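You operate a simulated robot arm through the tools that you are given. There is no shell and no other tool. Be economical: measure what you need, move in short steps, check, and stop when the job is done.

You run a simulated robot arm. Do the job below in one go: nothing can be reset, and whatever is moved stays where it is left.

Task
Put the pink brush on the blue plate.

Only the result counts: the job must be done as asked and must still hold three seconds after the hand-in. Knocking over, shifting, dropping, spilling or breaking anything else fails it.

Robot
A 6-joint arm with a two-finger parallel gripper, fixed in place. Base frame: the origin is at the foot of the arm, x ahead of it, y to its left, z up; the work surface is at about z = 750. Units: mm, degrees, N and s.
With the tool pointing down near the work surface it reaches from about 180 to 640 mm from the base axis. Its first joint turns from -66.0 to 66.0 degrees. Payload 2.7 kg.
The TCP is the grasp point between the finger pads, 23 mm short of the fingertips. In the tool frame z runs along the fingers and y along their closing line. The gripper opens to 94 mm. The fingers are 38 mm wide and 10 mm thick; the gripper's body (54 by 96 mm) begins 39 mm behind the TCP.
Orientation is told as [roll, pitch, yaw] about the base's x, y, z axes, in that order, counted from this pose: with the fingers straight down and closing along the base's y, the tool's x points along the base's -x, its y along +y and its z along -z.

Tools
- The arm moves only by the tool apply_moves. Its argument "steps" is a list of rows, each a list of 3 entries, a list of its own where there are three numbers: the turn, a rotation vector about the tool's x, y, z in units of 8 degrees (1.0 is 8 degrees), then the shift along the tool's x, y, z in units of 50 mm (1.0 is 50 mm), then the opening, from 0 (shut) to 1 (fully open). In form: [[[rx, ry, rz], [tx, ty, tz], gripper], ...]. A call has 1 to 10 rows; each row shifts and turns the commanded pose from where the row before left it, along the tool's axes as they then stand. A call with a number of a shift or a turn outside -1 to 1 is refused whole. Each row takes 0.2 s and may step no farther than 50 mm and 8.6 degrees from the row before; otherwise, or with a gripper value out of range, the whole call is refused. Where a pose cannot be reached the arm comes as near as it can. A force on the tool above 40 N (or 10 N above the force at the start of the call, whichever is more), or a blocked arm, ends the call early, and 0.2 s more pass. Each finger travels about 45 mm/s and halts on what it meets, pressing with about 43 N; the grip force reading is that of the motor and also rises with nothing between the fingers. The clock runs only during rows and for 0.2 s after the last one: add rows that do not move to give the fingers time. It gives the time, the measured TCP pose, the force on the tool (base axes), the opening and the grip force at its end, in the units of the frame above (readings bear some noise), and new pictures: "pictures" is both (left out), scene, wrist or none.
- Cameras (640 x 400 px; columns grow to the right, rows downward): "scene" is fixed at [65.5, -442.9, 1376.4]; the picture's right is [0.78, -0.62, 0.00], its down [-0.51, -0.63, -0.58] and it looks along [0.36, 0.46, -0.81] (base axes); focal length 325 px, centre (320, 200). "wrist" rides on the gripper at [86, 16, -74] in the tool frame; the picture's right is [-0.18, 0.98, 0.00], its down [-0.58, -0.11, -0.81] and it looks along [-0.79, -0.15, 0.59] (tool axes); focal length 243 px, centre (320, 200). There is no depth. A picture from a camera that has moved, and an enlarged one, comes with that camera's place and axes in the base frame and with its lens.
- inspect(camera, box): a new picture of the part [left, top, right, bottom] of that camera's present view, enlarged. The clock stands still meanwhile.
- hand_in(): hands the job in; it is judged then, once.

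Work in short steps. Places have to be worked out from the pictures, the camera data and where the tool is seen: move nearer, look again, correct. Check each grasp and each placing, and mend what went wrong. You have 90 turns and 200 pictures in all, those below and enlarged ones among them. Open the gripper and draw the arm clear of the work before you hand the job in, unless the task says otherwise; then end with one line.

The tools are called after "Request:" as name(argument=value, ...) on one line, values as JSON. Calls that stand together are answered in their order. apply_moves: Moves the arm, as the interface text tells. Its arguments: {"type":"object","properties":{"steps":{"type":"array","items":{"type":"array"}},"pictures":{"type":"string","enum":["both","scene","wrist","none"]}},"required":["steps"]} The other tools are called the same way: inspect (camera, box) takes an enlarged picture of a part of a camera's view; hand_in () hands the job in.

At the start:

```text
clock: 0.0
position: [330.9, -57.0, 1005.0]
tcp_rot: [0.0, 0.0, 0.0]
force: [0.1, 0.0, -0.3]
grip_width: 93.9
grasp_force: 0.1
```

scene: 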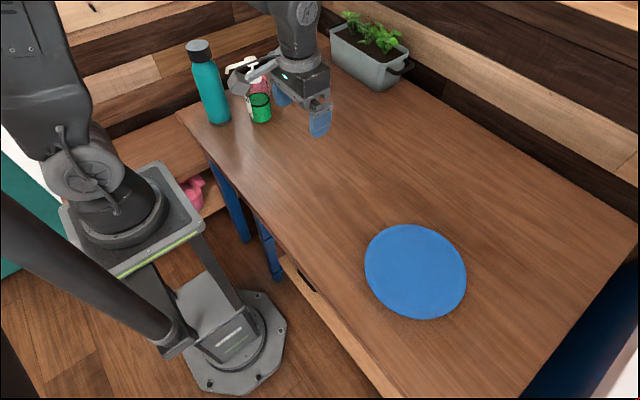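
wrist: 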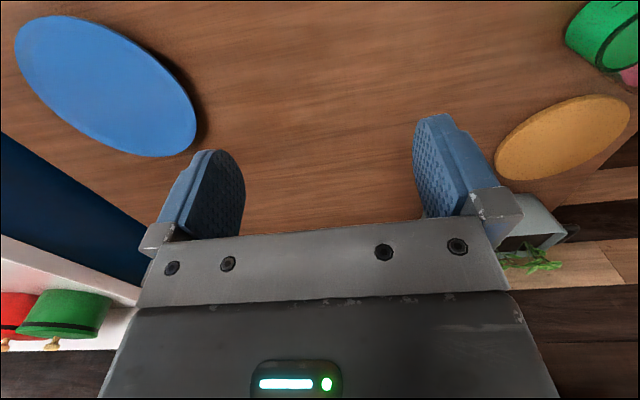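

I see a pink item behind the green cup and another on the low shelf; I'll enlarge both.

Request:
inspect(camera="scene", box=[170, 30, 350, 142])

Request:
inspect(camera="scene", box=[140, 150, 260, 225])

Request:
inspect(camera="wrist", box=[440, 0, 640, 125])

```text
3.56 times, centred on (260, 86) of scene
camera zoom: at [65.5, -442.9, 1376.4], right [0.78, -0.62, 0.0], down [-0.51, -0.63, -0.58], along [0.36, 0.46, -0.81], focal length 1156 px, centre (533, 605)
```

zoom: 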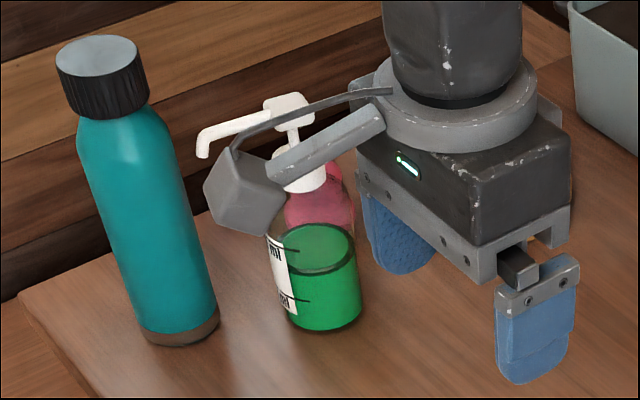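

```text
5.33 times, centred on (200, 188) of scene
camera zoom: at [65.5, -442.9, 1376.4], right [0.78, -0.62, 0.0], down [-0.51, -0.63, -0.58], along [0.36, 0.46, -0.81], focal length 1734 px, centre (960, 267)
```

zoom: 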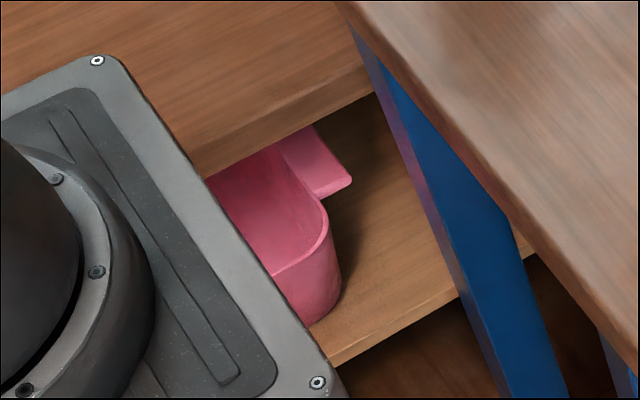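

```text
3.20 times, centred on (540, 62) of wrist
camera zoom: at [243.9, -42.1, 1079.5], right [0.18, 0.98, 0.0], down [0.58, -0.11, 0.81], along [0.79, -0.15, -0.59], focal length 776 px, centre (-384, 640)
```

zoom: 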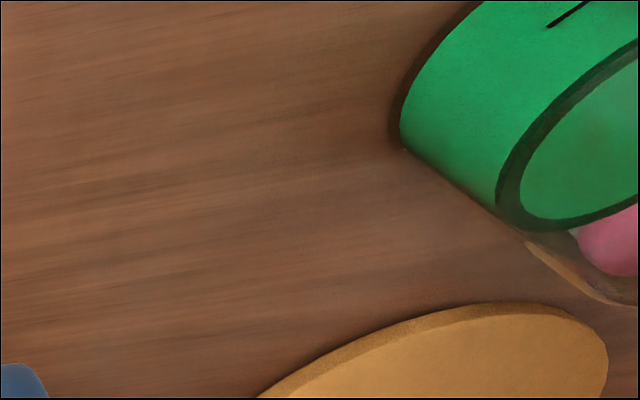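

No brush is visible yet; the hand may hide it. I move the hand to the right and turn the wrist camera toward the left side of the table.

Request:
apply_moves(steps=[[[0, 0, 0], [0, -1, 0], 1], [[0, 0, 0], [0, -1, 0], 1], [[0, 0, 0], [0, -1, 0], 1], [[0, 0, -1], [0, 0, 0], 1], [[0, 0, -1], [0, 0, 0], 1], [[0, 0, -1], [0, 0, 0], 1], [[0, 0, -1], [0, 0, 0], 1], [[0, 0, -1], [0, 0, 0], 1], [[0, 0, -1], [0, 0, 0], 1], [[0, 0, -1], [0, 0, 0], 1]])

```text
clock: 2.2
position: [329.8, -207.4, 1005.7]
tcp_rot: [0.0, 0.0, 56.1]
force: [-0.7, -0.1, -0.4]
grip_width: 93.8
grasp_force: 0.1
camera wrist: at [268.8, -270.8, 1078.9], right [-0.71, 0.7, 0.0], down [0.41, 0.42, 0.81], along [0.56, 0.58, -0.59], focal length 243 px, centre (320, 200)
```

scene: 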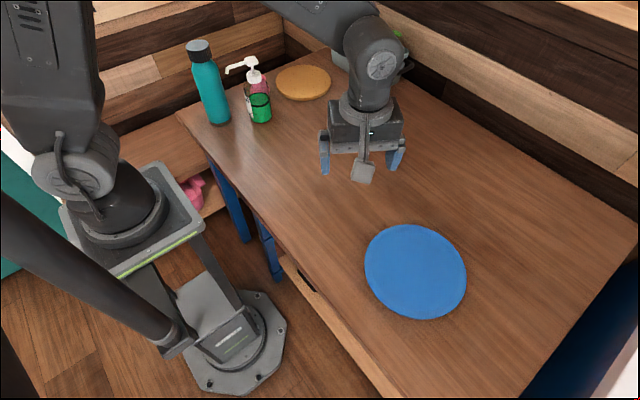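
wrist: 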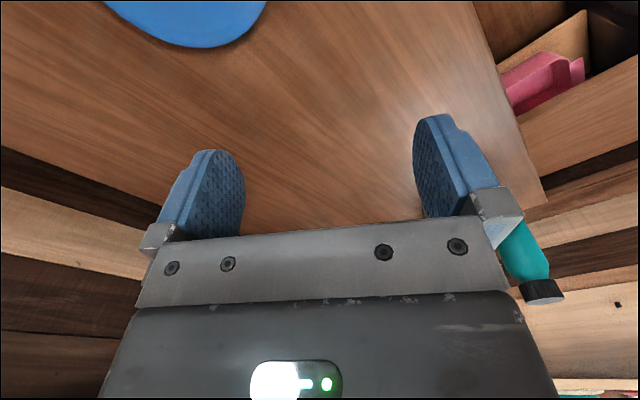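

The hand no longer covers the table's left part; I enlarge it again.

Request:
inspect(camera="scene", box=[180, 30, 340, 130])

Request:
inspect(camera="wrist", box=[480, 0, 640, 100])

Request:
inspect(camera="scene", box=[260, 200, 580, 400])

```text
4.00 times, centred on (260, 80) of scene
camera zoom: at [65.5, -442.9, 1376.4], right [0.78, -0.62, 0.0], down [-0.51, -0.63, -0.58], along [0.36, 0.46, -0.81], focal length 1301 px, centre (560, 680)
```

zoom: 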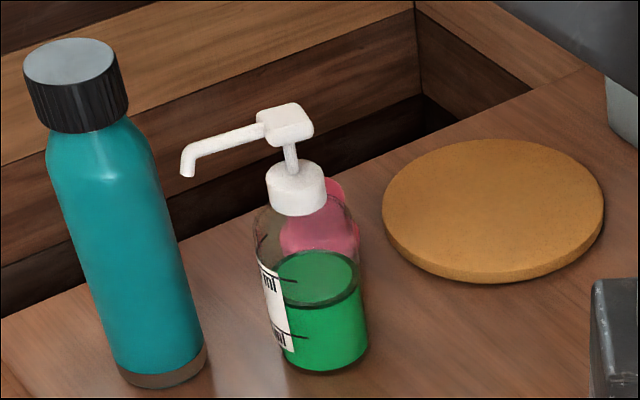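

```text
4.00 times, centred on (560, 50) of wrist
camera zoom: at [268.8, -270.8, 1078.9], right [-0.71, 0.7, 0.0], down [0.41, 0.42, 0.81], along [0.56, 0.58, -0.59], focal length 970 px, centre (-640, 800)
```

zoom: 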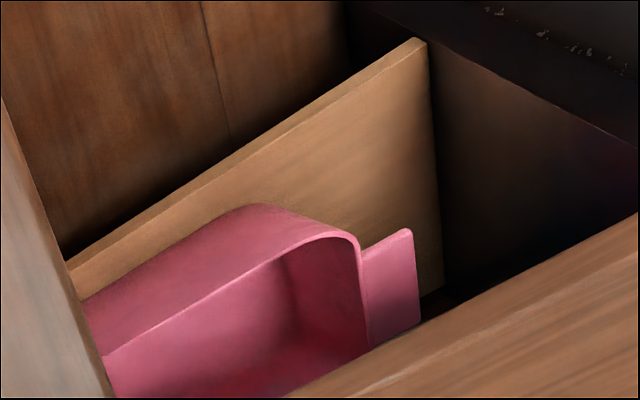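

```text
2.00 times, centred on (420, 300) of scene
camera zoom: at [65.5, -442.9, 1376.4], right [0.78, -0.62, 0.0], down [-0.51, -0.63, -0.58], along [0.36, 0.46, -0.81], focal length 650 px, centre (120, 0)
```

zoom: 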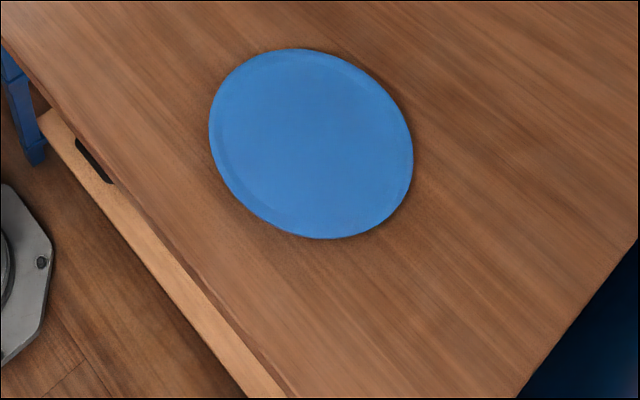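

The pink object shows through the glass soap bottle: the brush seems to sit behind it, near x≈450, y≈340. I move the hand high toward there to look with the wrist camera.

Request:
apply_moves(steps=[[[0, 0, 0], [0, 0, -1], 1], [[0, 0, 0], [-0.873, 0.322, -0.08], 1], [[0, 0, 0], [-0.873, 0.322, -0.08], 1], [[0, 0, 0], [-0.873, 0.322, -0.08], 1], [[0, 0, 0], [-0.873, 0.322, -0.08], 1], [[0, 0, 0], [-0.873, 0.322, -0.08], 1], [[0, 0, 0], [-0.873, 0.322, -0.08], 1], [[0, 0, 0], [-0.873, 0.322, -0.08], 1]])

```text
clock: 4.0
position: [408.5, 108.7, 1083.0]
tcp_rot: [0.0, 0.0, 55.9]
force: [-0.1, 0.3, -0.4]
grip_width: 94.0
grasp_force: 0.1
camera wrist: at [346.1, 46.0, 1157.5], right [-0.71, 0.7, 0.0], down [0.42, 0.42, 0.81], along [0.57, 0.57, -0.59], focal length 243 px, centre (320, 200)
```

scene: 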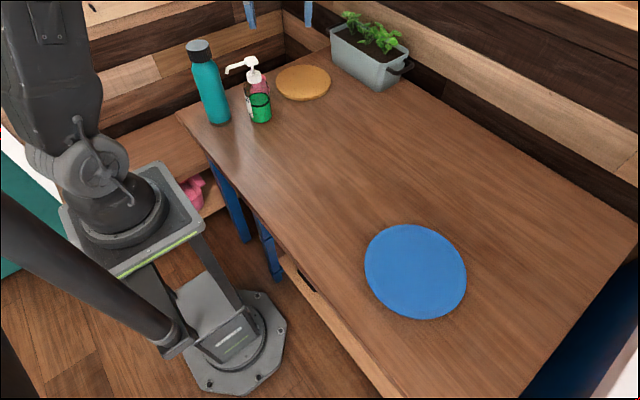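
wrist: 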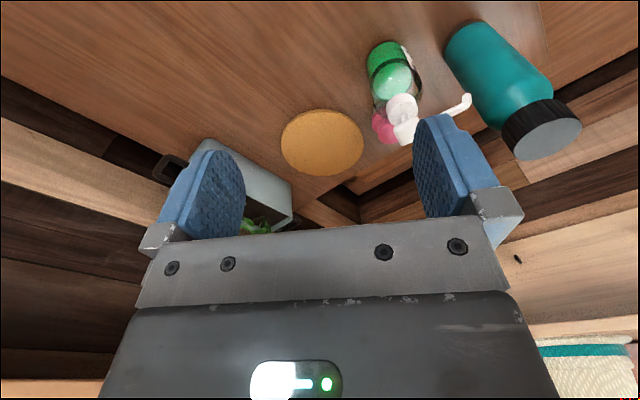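

Pink peeks out behind the bottle. I enlarge it.

Request:
inspect(camera="wrist", box=[340, 30, 484, 160])

```text
3.08 times, centred on (412, 95) of wrist
camera zoom: at [346.1, 46.0, 1157.5], right [-0.71, 0.7, 0.0], down [0.42, 0.42, 0.81], along [0.57, 0.57, -0.59], focal length 746 px, centre (37, 523)
```

zoom: 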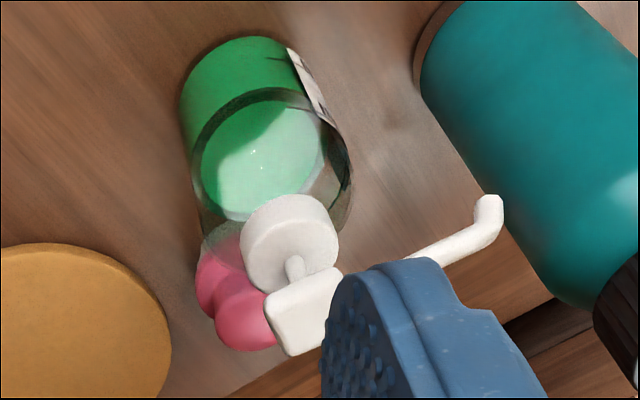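

I go over the brush area and turn so the camera looks past the bottle's far side.

Request:
apply_moves(steps=[[[0, 0, -1], [-0.91, 0.18, 0], 1], [[0, 0, -1], [-0.93, 0.05, 0], 1], [[0, 0, -1], [-0.93, -0.08, 0], 1], [[0, 0, -1], [-0.91, -0.2, 0], 1], [[0, 0, -1], [0, 0, 0], 1], [[0, 0, -1], [0, 0, 0], 1], [[0, 0, -1], [0, 0, 0], 1], [[0, 0, -1], [0, 0, 0], 1]])

```text
clock: 5.8
position: [481.0, 280.3, 1083.2]
tcp_rot: [0.1, 0.0, 120.3]
force: [-0.2, 0.0, -0.1]
grip_width: 93.9
grasp_force: 0.1
camera wrist: at [509.3, 196.6, 1157.8], right [-0.94, -0.33, 0.0], down [-0.2, 0.56, 0.81], along [-0.27, 0.76, -0.59], focal length 243 px, centre (320, 200)
```

scene: 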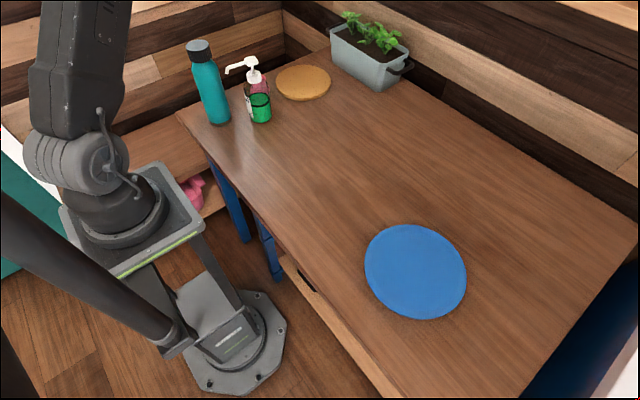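
wrist: 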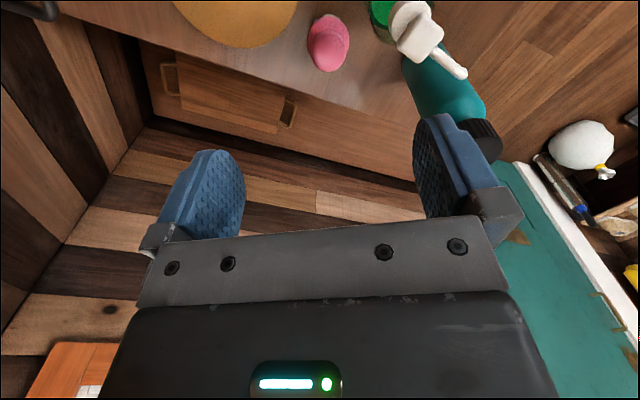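

The brush stands upright behind the bottle. I enlarge it.

Request:
inspect(camera="wrist", box=[260, 0, 460, 100])

```text
3.20 times, centred on (360, 50) of wrist
camera zoom: at [509.3, 196.6, 1157.8], right [-0.94, -0.33, 0.0], down [-0.2, 0.56, 0.81], along [-0.27, 0.76, -0.59], focal length 776 px, centre (192, 680)
```

zoom: 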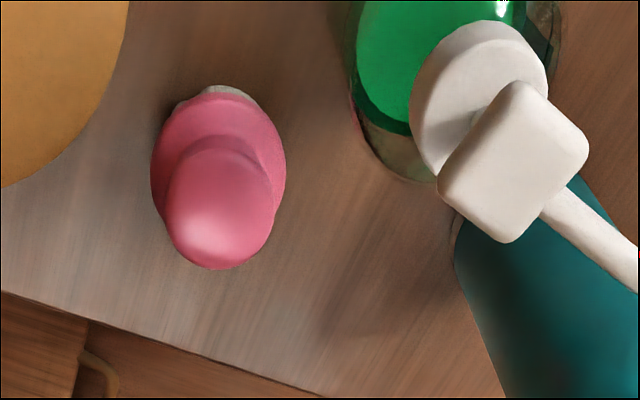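

The brush is a knob-handled scrubber standing at about (457, 318), top near z≈830. I centre over it, turn to yaw ≈145 so fingers and camera clear the bottle, and lower to z≈1000.

Request:
apply_moves(steps=[[[0, 0, 0], [-0.9, 0.04, 0], 1], [[0, 0, -1], [0, 0, 0.4], 0.85], [[0, 0, -1], [0, 0, 0.6], 0.85], [[0, 0, -1], [0, 0, 0.6], 0.85]])

```text
clock: 6.8
position: [455.6, 317.6, 1003.8]
tcp_rot: [-0.1, 0.0, 144.1]
force: [0.3, -0.2, 0.1]
grip_width: 80.0
grasp_force: 0.1
camera wrist: at [516.2, 253.1, 1077.9], right [-0.73, -0.69, 0.0], down [-0.41, 0.43, 0.81], along [-0.55, 0.58, -0.59], focal length 243 px, centre (320, 200)
```

scene: 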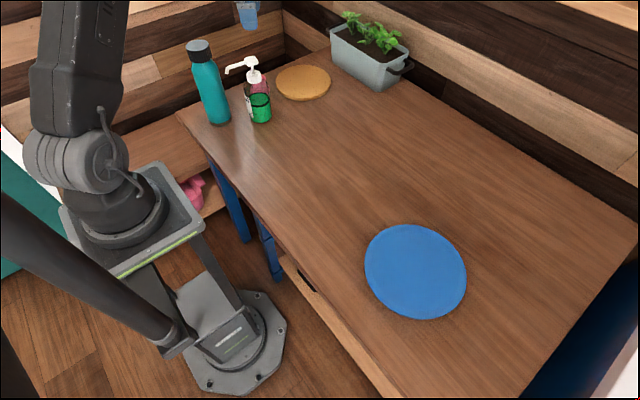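
wrist: 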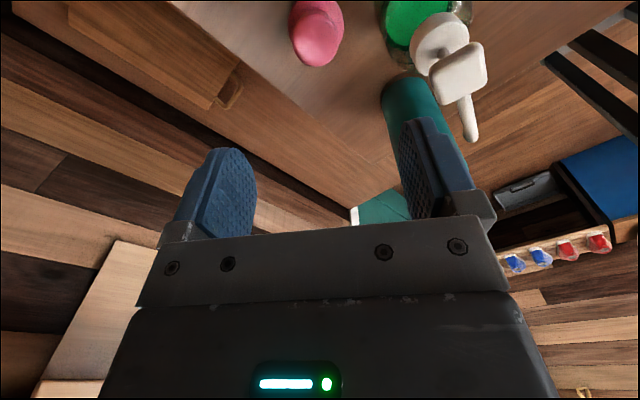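

Request:
inspect(camera="wrist", box=[260, 0, 420, 100])

```text
4.00 times, centred on (340, 50) of wrist
camera zoom: at [516.2, 253.1, 1077.9], right [-0.73, -0.69, 0.0], down [-0.41, 0.43, 0.81], along [-0.55, 0.58, -0.59], focal length 970 px, centre (240, 800)
```

zoom: 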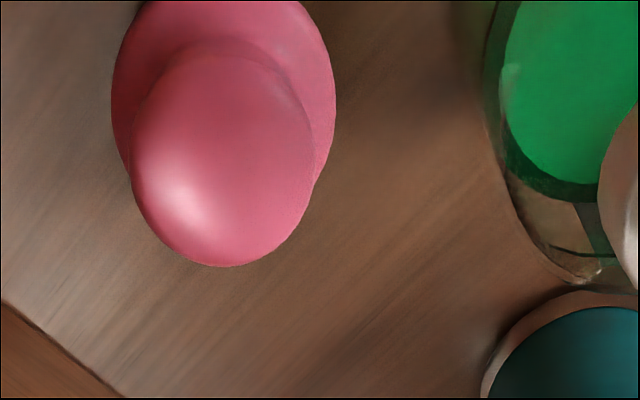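

The brush centre is about (456, 322), with a knob about 44 mm wide. I lower to z≈885 with a small correction and look again.

Request:
apply_moves(steps=[[[0, 0, 0], [-0.04, -0.06, 0.8], 0.85], [[0, 0, 0], [0, 0, 0.8], 0.85], [[0, 0, 0], [0, 0, 0.8], 0.85]])

Request:
inspect(camera="wrist", box=[160, 0, 480, 200])

Request:
inspect(camera="scene", box=[180, 20, 340, 120])

```text
clock: 7.6
position: [453.4, 322.4, 882.7]
tcp_rot: [0.1, 0.0, 143.9]
force: [-0.2, -0.3, -0.4]
grip_width: 80.3
grasp_force: 0.1
camera wrist: at [514.9, 257.4, 957.9], right [-0.73, -0.69, 0.0], down [-0.41, 0.43, 0.81], along [-0.55, 0.59, -0.59], focal length 243 px, centre (320, 200)
```

scene: 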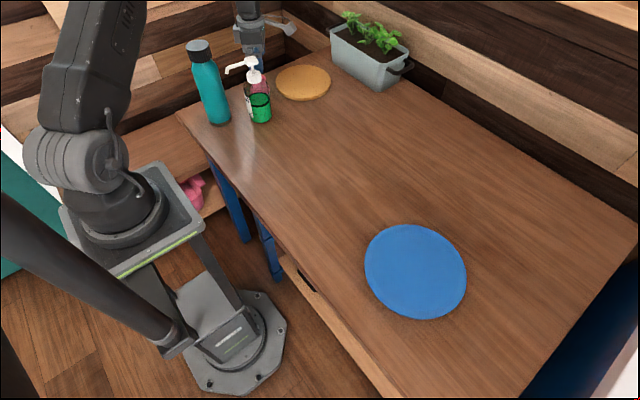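
wrist: 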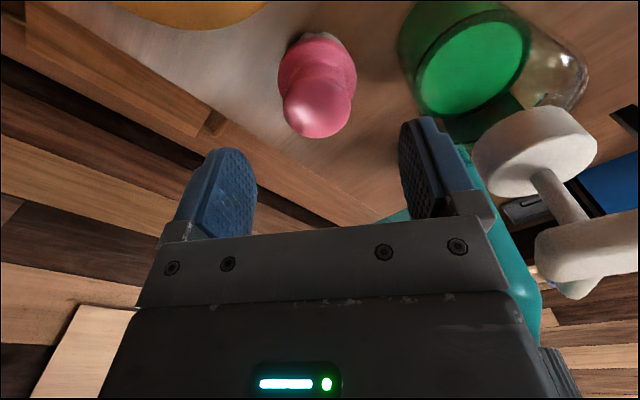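

```text
2.00 times, centred on (320, 100) of wrist
camera zoom: at [514.9, 257.4, 957.9], right [-0.73, -0.69, 0.0], down [-0.41, 0.43, 0.81], along [-0.55, 0.59, -0.59], focal length 485 px, centre (320, 400)
```

zoom: 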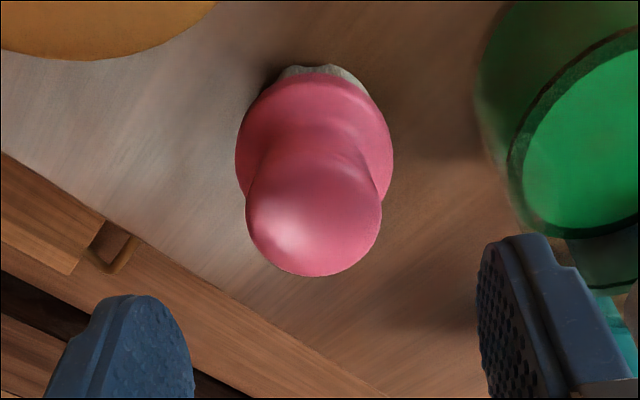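

```text
4.00 times, centred on (260, 70) of scene
camera zoom: at [65.5, -442.9, 1376.4], right [0.78, -0.62, 0.0], down [-0.51, -0.63, -0.58], along [0.36, 0.46, -0.81], focal length 1301 px, centre (560, 720)
```

zoom: 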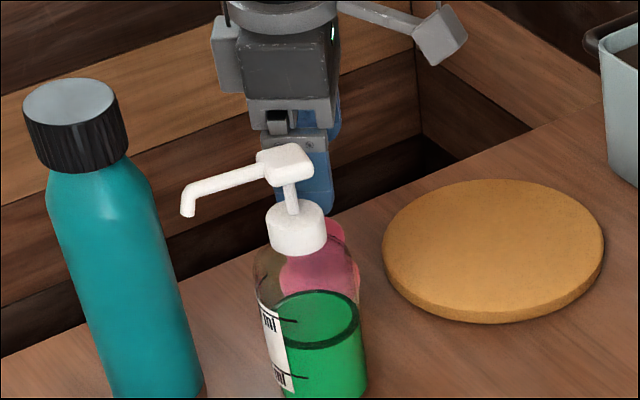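

Triangulating two views puts the knob's widest part at (455, 324, ≈818), 43 mm wide. I narrow the fingers to about 70 mm for bottle clearance and descend to z≈820.

Request:
apply_moves(steps=[[[0, 0, 0], [0.01, -0.03, 0.4], 0.74], [[0, 0, 0], [0, 0, 0.4], 0.74], [[0, 0, 0], [0, 0, 0.46], 0.74]])

Request:
inspect(camera="wrist", box=[160, 50, 480, 250])

```text
clock: 8.4
position: [455.8, 321.6, 819.1]
tcp_rot: [-0.1, 0.0, 143.9]
force: [0.4, 0.4, -0.5]
grip_width: 69.3
grasp_force: 0.1
camera wrist: at [515.9, 256.9, 894.2], right [-0.73, -0.69, 0.0], down [-0.41, 0.43, 0.81], along [-0.55, 0.59, -0.59], focal length 243 px, centre (320, 200)
```

scene: 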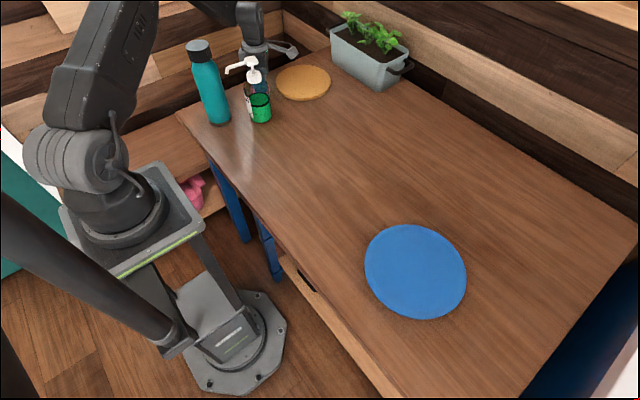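
wrist: 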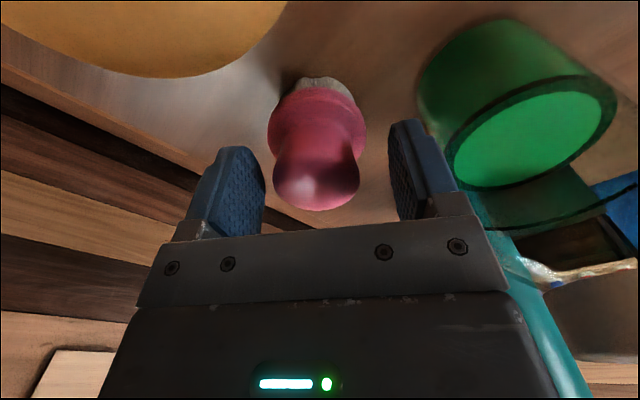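

```text
2.00 times, centred on (320, 150) of wrist
camera zoom: at [515.9, 256.9, 894.2], right [-0.73, -0.69, 0.0], down [-0.41, 0.43, 0.81], along [-0.55, 0.59, -0.59], focal length 485 px, centre (320, 300)
```

zoom: 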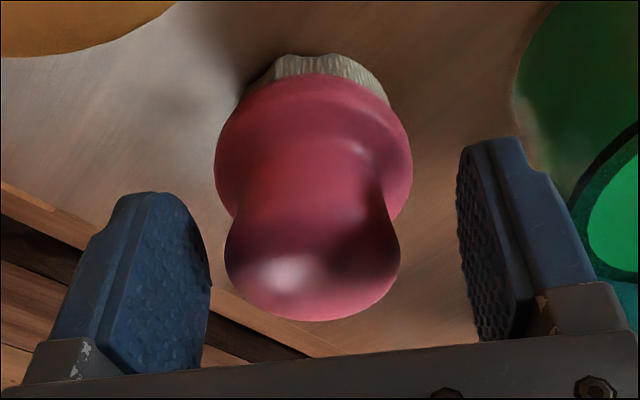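

The knob sits between the pads at TCP height. I lower 4 mm and close.

Request:
apply_moves(steps=[[[0, 0, 0], [0, -0.03, 0.08], 0.74], [[0, 0, 0], [0, 0, 0], 0.4], [[0, 0, 0], [0, 0, 0], 0.3], [[0, 0, 0], [0, 0, 0], 0.3], [[0, 0, 0], [0, 0, 0], 0.3]], pictures="wrist")

```text
clock: 9.6
position: [457.5, 322.0, 815.1]
tcp_rot: [0.0, 0.0, 143.9]
force: [0.6, 0.3, 1.1]
grip_width: 42.3
grasp_force: 42.7
camera wrist: at [517.5, 258.4, 890.3], right [-0.73, -0.69, 0.0], down [-0.41, 0.43, 0.81], along [-0.55, 0.59, -0.59], focal length 243 px, centre (320, 200)
```

wrist: 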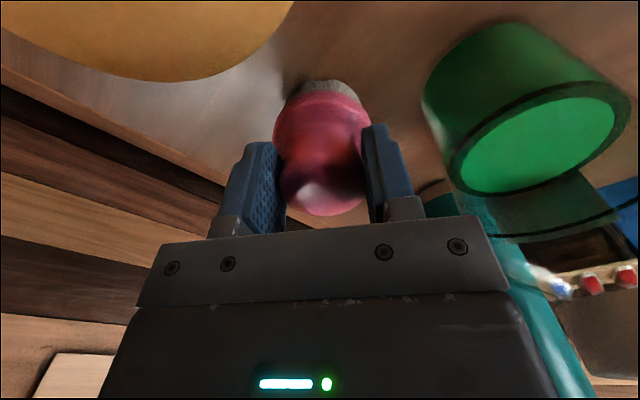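

The grip holds at 42 mm. I lift straight up about 80 mm first, then check.

Request:
apply_moves(steps=[[[0, 0, 0], [0, 0, -0.4], 0.3], [[0, 0, 0], [0, 0, -0.6], 0.3], [[0, 0, 0], [0, 0, -0.8], 0.3], [[0, 0, 0], [0, 0, -0.8], 0.3], [[0, 0, 0], [0, 0, -0.8], 0.3], [[0, 0, 0], [0, 0, -0.8], 0.3]])

```text
clock: 11.0
position: [456.7, 323.1, 1025.0]
tcp_rot: [0.1, 0.0, 144.0]
force: [-0.2, -1.6, -1.5]
grip_width: 42.1
grasp_force: 43.5
camera wrist: at [517.8, 258.3, 1099.8], right [-0.73, -0.69, 0.0], down [-0.41, 0.43, 0.81], along [-0.55, 0.59, -0.59], focal length 243 px, centre (320, 200)
```

scene: 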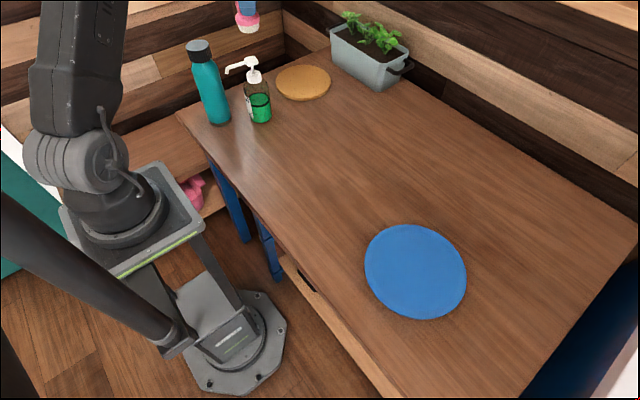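
wrist: 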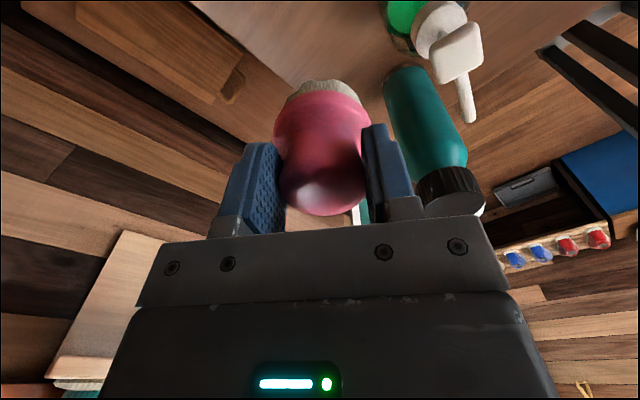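

The brush is held and lifted. I turn yaw back to about 64 in place to keep the wrist in range, before carrying.

Request:
apply_moves(steps=[[[0, 0, 1], [0, 0, 0], 0.3], [[0, 0, 1], [0, 0, 0], 0.3], [[0, 0, 1], [0, 0, 0], 0.3], [[0, 0, 1], [0, 0, 0], 0.3], [[0, 0, 1], [0, 0, 0], 0.3], [[0, 0, 1], [0, 0, 0], 0.3], [[0, 0, 1], [0, 0, 0], 0.3], [[0, 0, 1], [0, 0, 0], 0.3], [[0, 0, 1], [0, 0, 0], 0.3], [[0, 0, 1], [0, 0, 0], 0.3]], pictures="none")

```text
clock: 13.2
position: [456.8, 323.4, 1025.0]
tcp_rot: [0.0, -0.1, 63.9]
force: [0.3, 0.9, -1.3]
grip_width: 42.5
grasp_force: 43.5
```

Yaw is 64. I carry toward the plate, about two thirds of the way.

Request:
apply_moves(steps=[[[0, 0, 0], [0.8, -0.287, 0], 0.3], [[0, 0, 0], [0.8, -0.287, 0], 0.3], [[0, 0, 0], [0.8, -0.287, 0], 0.3], [[0, 0, 0], [0.8, -0.287, 0], 0.3], [[0, 0, 0], [0.8, -0.287, 0], 0.3], [[0, 0, 0], [0.8, -0.287, 0], 0.3], [[0, 0, 0], [0.8, -0.287, 0], 0.3], [[0, 0, 0], [0.8, -0.287, 0], 0.3], [[0, 0, 0], [0.8, -0.287, 0], 0.3], [[0, 0, 0], [0.8, -0.287, 0], 0.3]], pictures="scene")

```text
clock: 15.4
position: [411.5, -96.6, 1024.3]
tcp_rot: [0.1, 0.0, 64.1]
force: [-0.1, 0.3, -0.8]
grip_width: 42.0
grasp_force: 42.8
```

scene: 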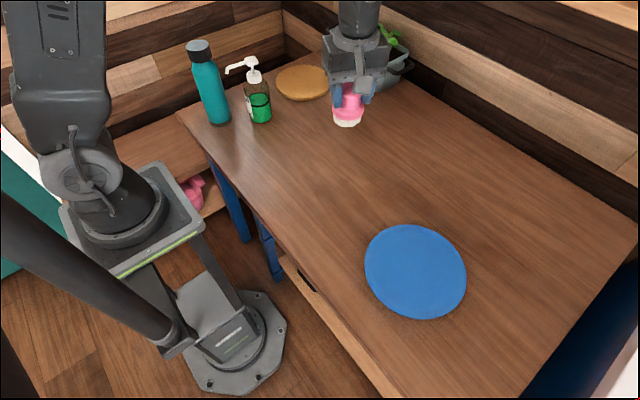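

On course; six more rows to be above the plate at about (383, -349).

Request:
apply_moves(steps=[[[0, 0, 0], [0.797, -0.283, 0], 0.3], [[0, 0, 0], [0.797, -0.283, 0], 0.3], [[0, 0, 0], [0.797, -0.283, 0], 0.3], [[0, 0, 0], [0.797, -0.283, 0], 0.3], [[0, 0, 0], [0.797, -0.283, 0.5], 0.3], [[0, 0, 0], [0.797, -0.283, 1], 0.3], [[0, 0, 0], [0, 0, 1], 0.3]])

```text
refused: row 6 steps farther than a row can; nothing moved
```

Request:
apply_moves(steps=[[[0, 0, 0], [0.797, -0.283, 0], 0.3], [[0, 0, 0], [0.797, -0.283, 0], 0.3], [[0, 0, 0], [0.797, -0.283, 0], 0.3], [[0, 0, 0], [0.797, -0.283, 0], 0.3], [[0, 0, 0], [0.797, -0.283, 0], 0.3], [[0, 0, 0], [0.797, -0.283, 0], 0.3], [[0, 0, 0], [0, 0, 0.9], 0.3], [[0, 0, 0], [0, 0, 0.9], 0.3]])

```text
clock: 17.2
position: [382.0, -351.7, 935.1]
tcp_rot: [0.0, 0.0, 63.9]
force: [-0.6, -0.3, -0.6]
grip_width: 42.3
grasp_force: 43.4
camera wrist: at [330.3, -422.6, 1008.7], right [-0.8, 0.6, 0.0], down [0.35, 0.47, 0.81], along [0.48, 0.65, -0.59], focal length 243 px, centre (320, 200)
```

scene: 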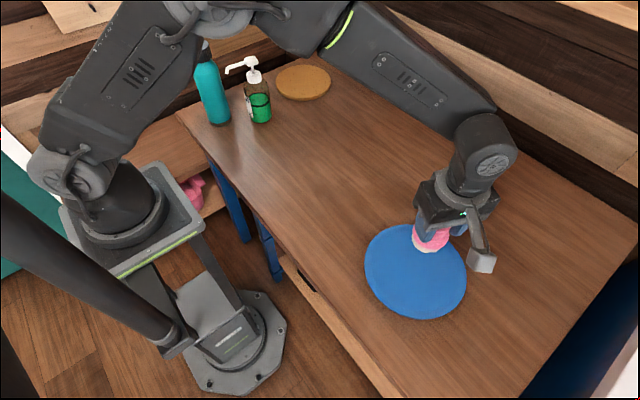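
wrist: 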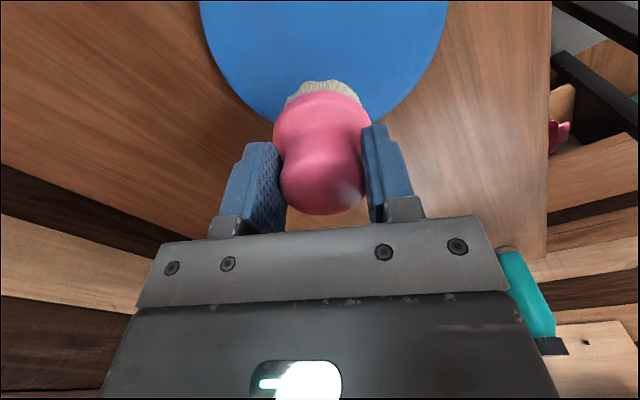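

Above the plate's centre. I lower to z≈845, where the brush bottom should be about 15–20 mm over the plate.

Request:
apply_moves(steps=[[[0, 0, 0], [0, 0, 0.7], 0.3], [[0, 0, 0], [0, 0, 0.6], 0.3], [[0, 0, 0], [0, 0, 0.5], 0.3]])

Request:
inspect(camera="scene", box=[340, 190, 500, 330])

```text
clock: 18.0
position: [381.8, -351.3, 845.8]
tcp_rot: [0.1, 0.0, 64.2]
force: [0.3, -1.0, -0.3]
grip_width: 42.3
grasp_force: 42.5
camera wrist: at [329.6, -422.5, 919.9], right [-0.8, 0.6, 0.0], down [0.35, 0.47, 0.81], along [0.48, 0.65, -0.59], focal length 243 px, centre (320, 200)
```

scene: 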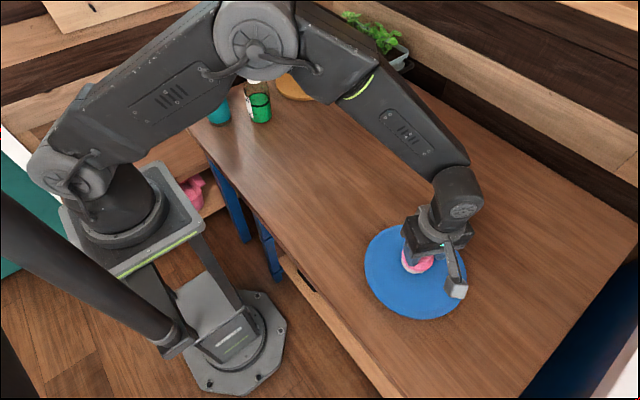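
wrist: 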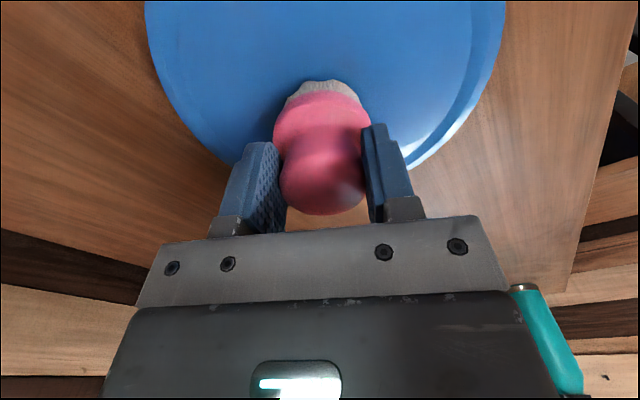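

```text
2.86 times, centred on (420, 260) of scene
camera zoom: at [65.5, -442.9, 1376.4], right [0.78, -0.62, 0.0], down [-0.51, -0.63, -0.58], along [0.36, 0.46, -0.81], focal length 929 px, centre (34, 29)
```

zoom: 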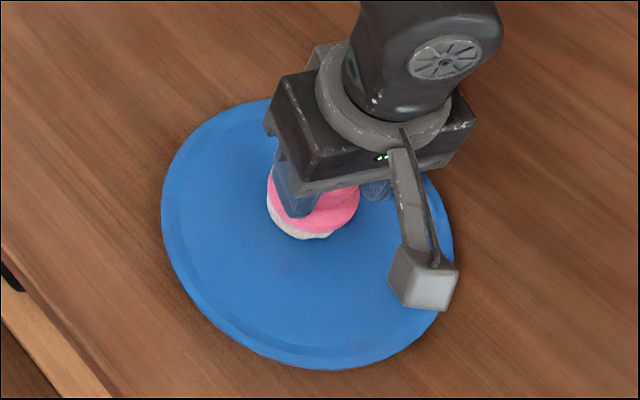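

Well inside the plate. I go down 2 mm per row, watching force.

Request:
apply_moves(steps=[[[0, 0, 0], [0, 0, 0.06], 0.3], [[0, 0, 0], [0, 0, 0.06], 0.3], [[0, 0, 0], [0, 0, 0.06], 0.3], [[0, 0, 0], [0, 0, 0.04], 0.3]], pictures="none")

```text
clock: 19.1
position: [382.5, -352.5, 839.1]
tcp_rot: [-0.1, 0.2, 64.0]
force: [-0.6, 0.5, 3.3]
grip_width: 42.5
grasp_force: 42.7
stopped in row 4: the force on the tool passed its limit (the readings are from after the stop); the commanded pose is now the measured one
```

Contact came at z≈839, a bit higher than I reckoned; I check what touches.

Request:
inspect(camera="wrist", box=[200, 50, 440, 220])

Request:
inspect(camera="scene", box=[380, 210, 480, 310])

```text
2.35 times, centred on (320, 135) of wrist
camera zoom: at [330.1, -422.7, 913.9], right [-0.8, 0.6, 0.0], down [0.35, 0.48, 0.81], along [0.48, 0.65, -0.59], focal length 571 px, centre (320, 353)
```

zoom: 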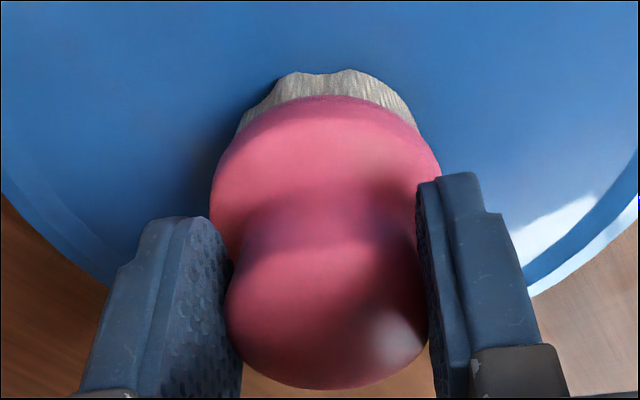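

```text
4.00 times, centred on (430, 260) of scene
camera zoom: at [65.4, -442.9, 1376.4], right [0.78, -0.62, 0.0], down [-0.51, -0.63, -0.58], along [0.36, 0.46, -0.81], focal length 1301 px, centre (-120, -40)
```

zoom: 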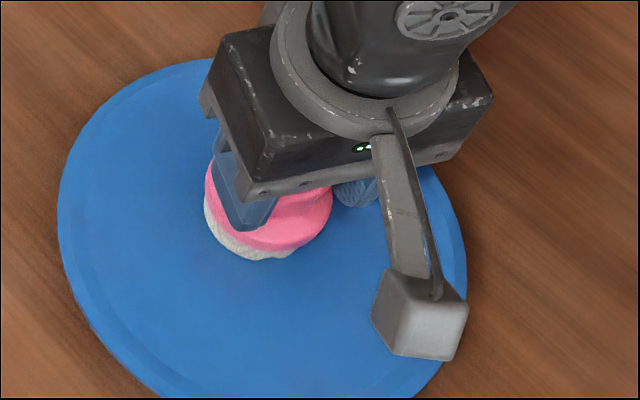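

The bristles rest on the plate and the tool feels about 3 N up. I open the fingers slowly.

Request:
apply_moves(steps=[[[0, 0, 0], [0, 0, 0], 0.47], [[0, 0, 0], [0, 0, 0], 0.55], [[0, 0, 0], [0, 0, 0], 0.65], [[0, 0, 0], [0, 0, 0], 0.8], [[0, 0, 0], [0, 0, 0], 0.8]], pictures="wrist")

```text
clock: 20.3
position: [381.7, -350.6, 838.1]
tcp_rot: [0.0, -0.1, 63.9]
force: [0.0, 0.1, 0.1]
grip_width: 75.3
grasp_force: 0.0
camera wrist: at [329.8, -422.4, 913.2], right [-0.8, 0.6, 0.0], down [0.35, 0.48, 0.81], along [0.48, 0.65, -0.59], focal length 243 px, centre (320, 200)
```

wrist: 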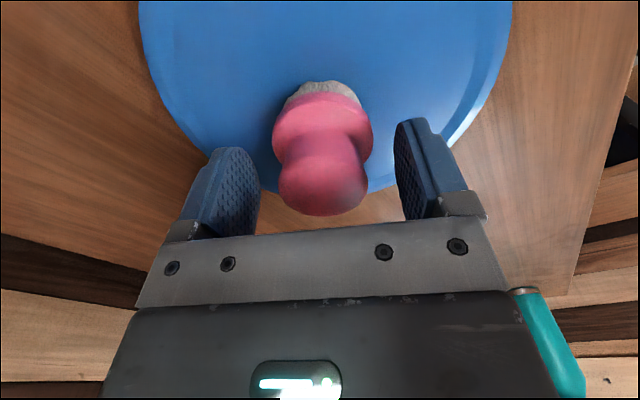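

The brush stands free and unmoved. I raise straight up and draw the arm back to clear the view.

Request:
apply_moves(steps=[[[0, 0, 0], [0, 0, -0.3], 0.9], [[0, 0, 0], [0, 0, -0.8], 0.9], [[0, 0, 0], [0, 0, -0.9], 0.9], [[0, 0, 0], [0, 0, -0.9], 0.9], [[0, 0, 0], [0, 0, -0.9], 0.9], [[0, 0, 0], [-0.8, 0.28, 0], 0.9], [[0, 0, 0], [-0.8, 0.28, 0], 0.9], [[0, 0, 0], [-0.8, 0.28, 0], 0.9], [[0, 0, 0], [-0.8, 0.28, 0], 0.9]])

Request:
inspect(camera="scene", box=[340, 190, 500, 330])

```text
clock: 22.3
position: [399.5, -182.8, 1026.4]
tcp_rot: [0.1, 0.0, 64.0]
force: [-0.7, 0.1, -0.3]
grip_width: 84.8
grasp_force: 0.0
camera wrist: at [347.4, -254.0, 1102.2], right [-0.8, 0.6, 0.0], down [0.35, 0.48, 0.81], along [0.48, 0.65, -0.59], focal length 243 px, centre (320, 200)
```

scene: 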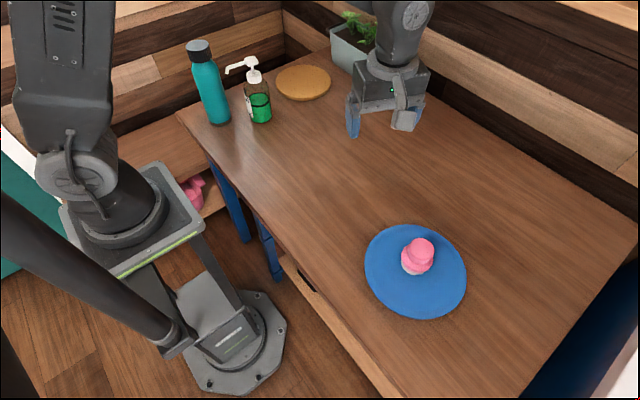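
wrist: 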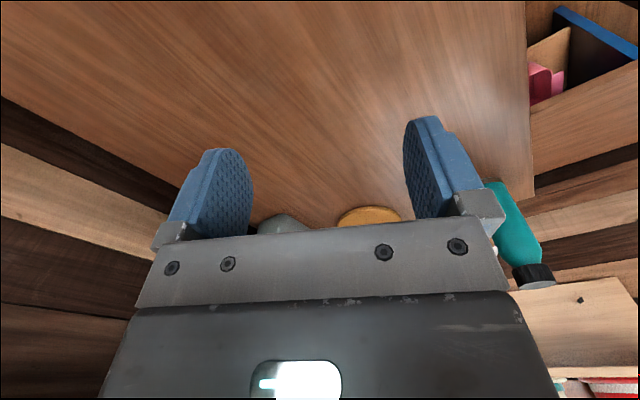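

```text
2.86 times, centred on (420, 260) of scene
camera zoom: at [65.4, -442.9, 1376.4], right [0.78, -0.62, 0.0], down [-0.51, -0.63, -0.58], along [0.36, 0.46, -0.81], focal length 929 px, centre (34, 29)
```

zoom: 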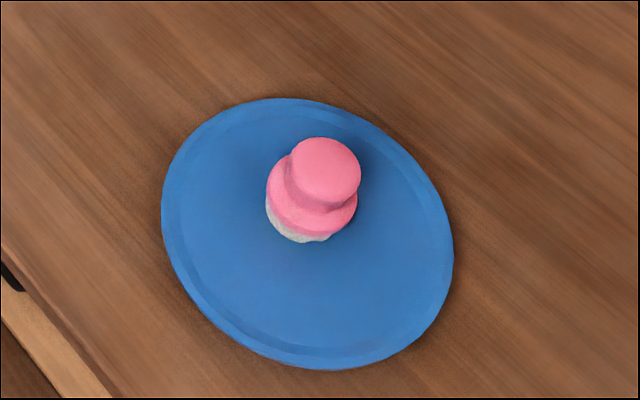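

The brush stands upright on the plate, everything else is undisturbed, and the arm is clear; I hand in.

Request:
hand_in()

```text
The job is handed in.
```

The pink brush is standing upright on the blue plate, the other items look undisturbed, and the arm is clear with the gripper open.
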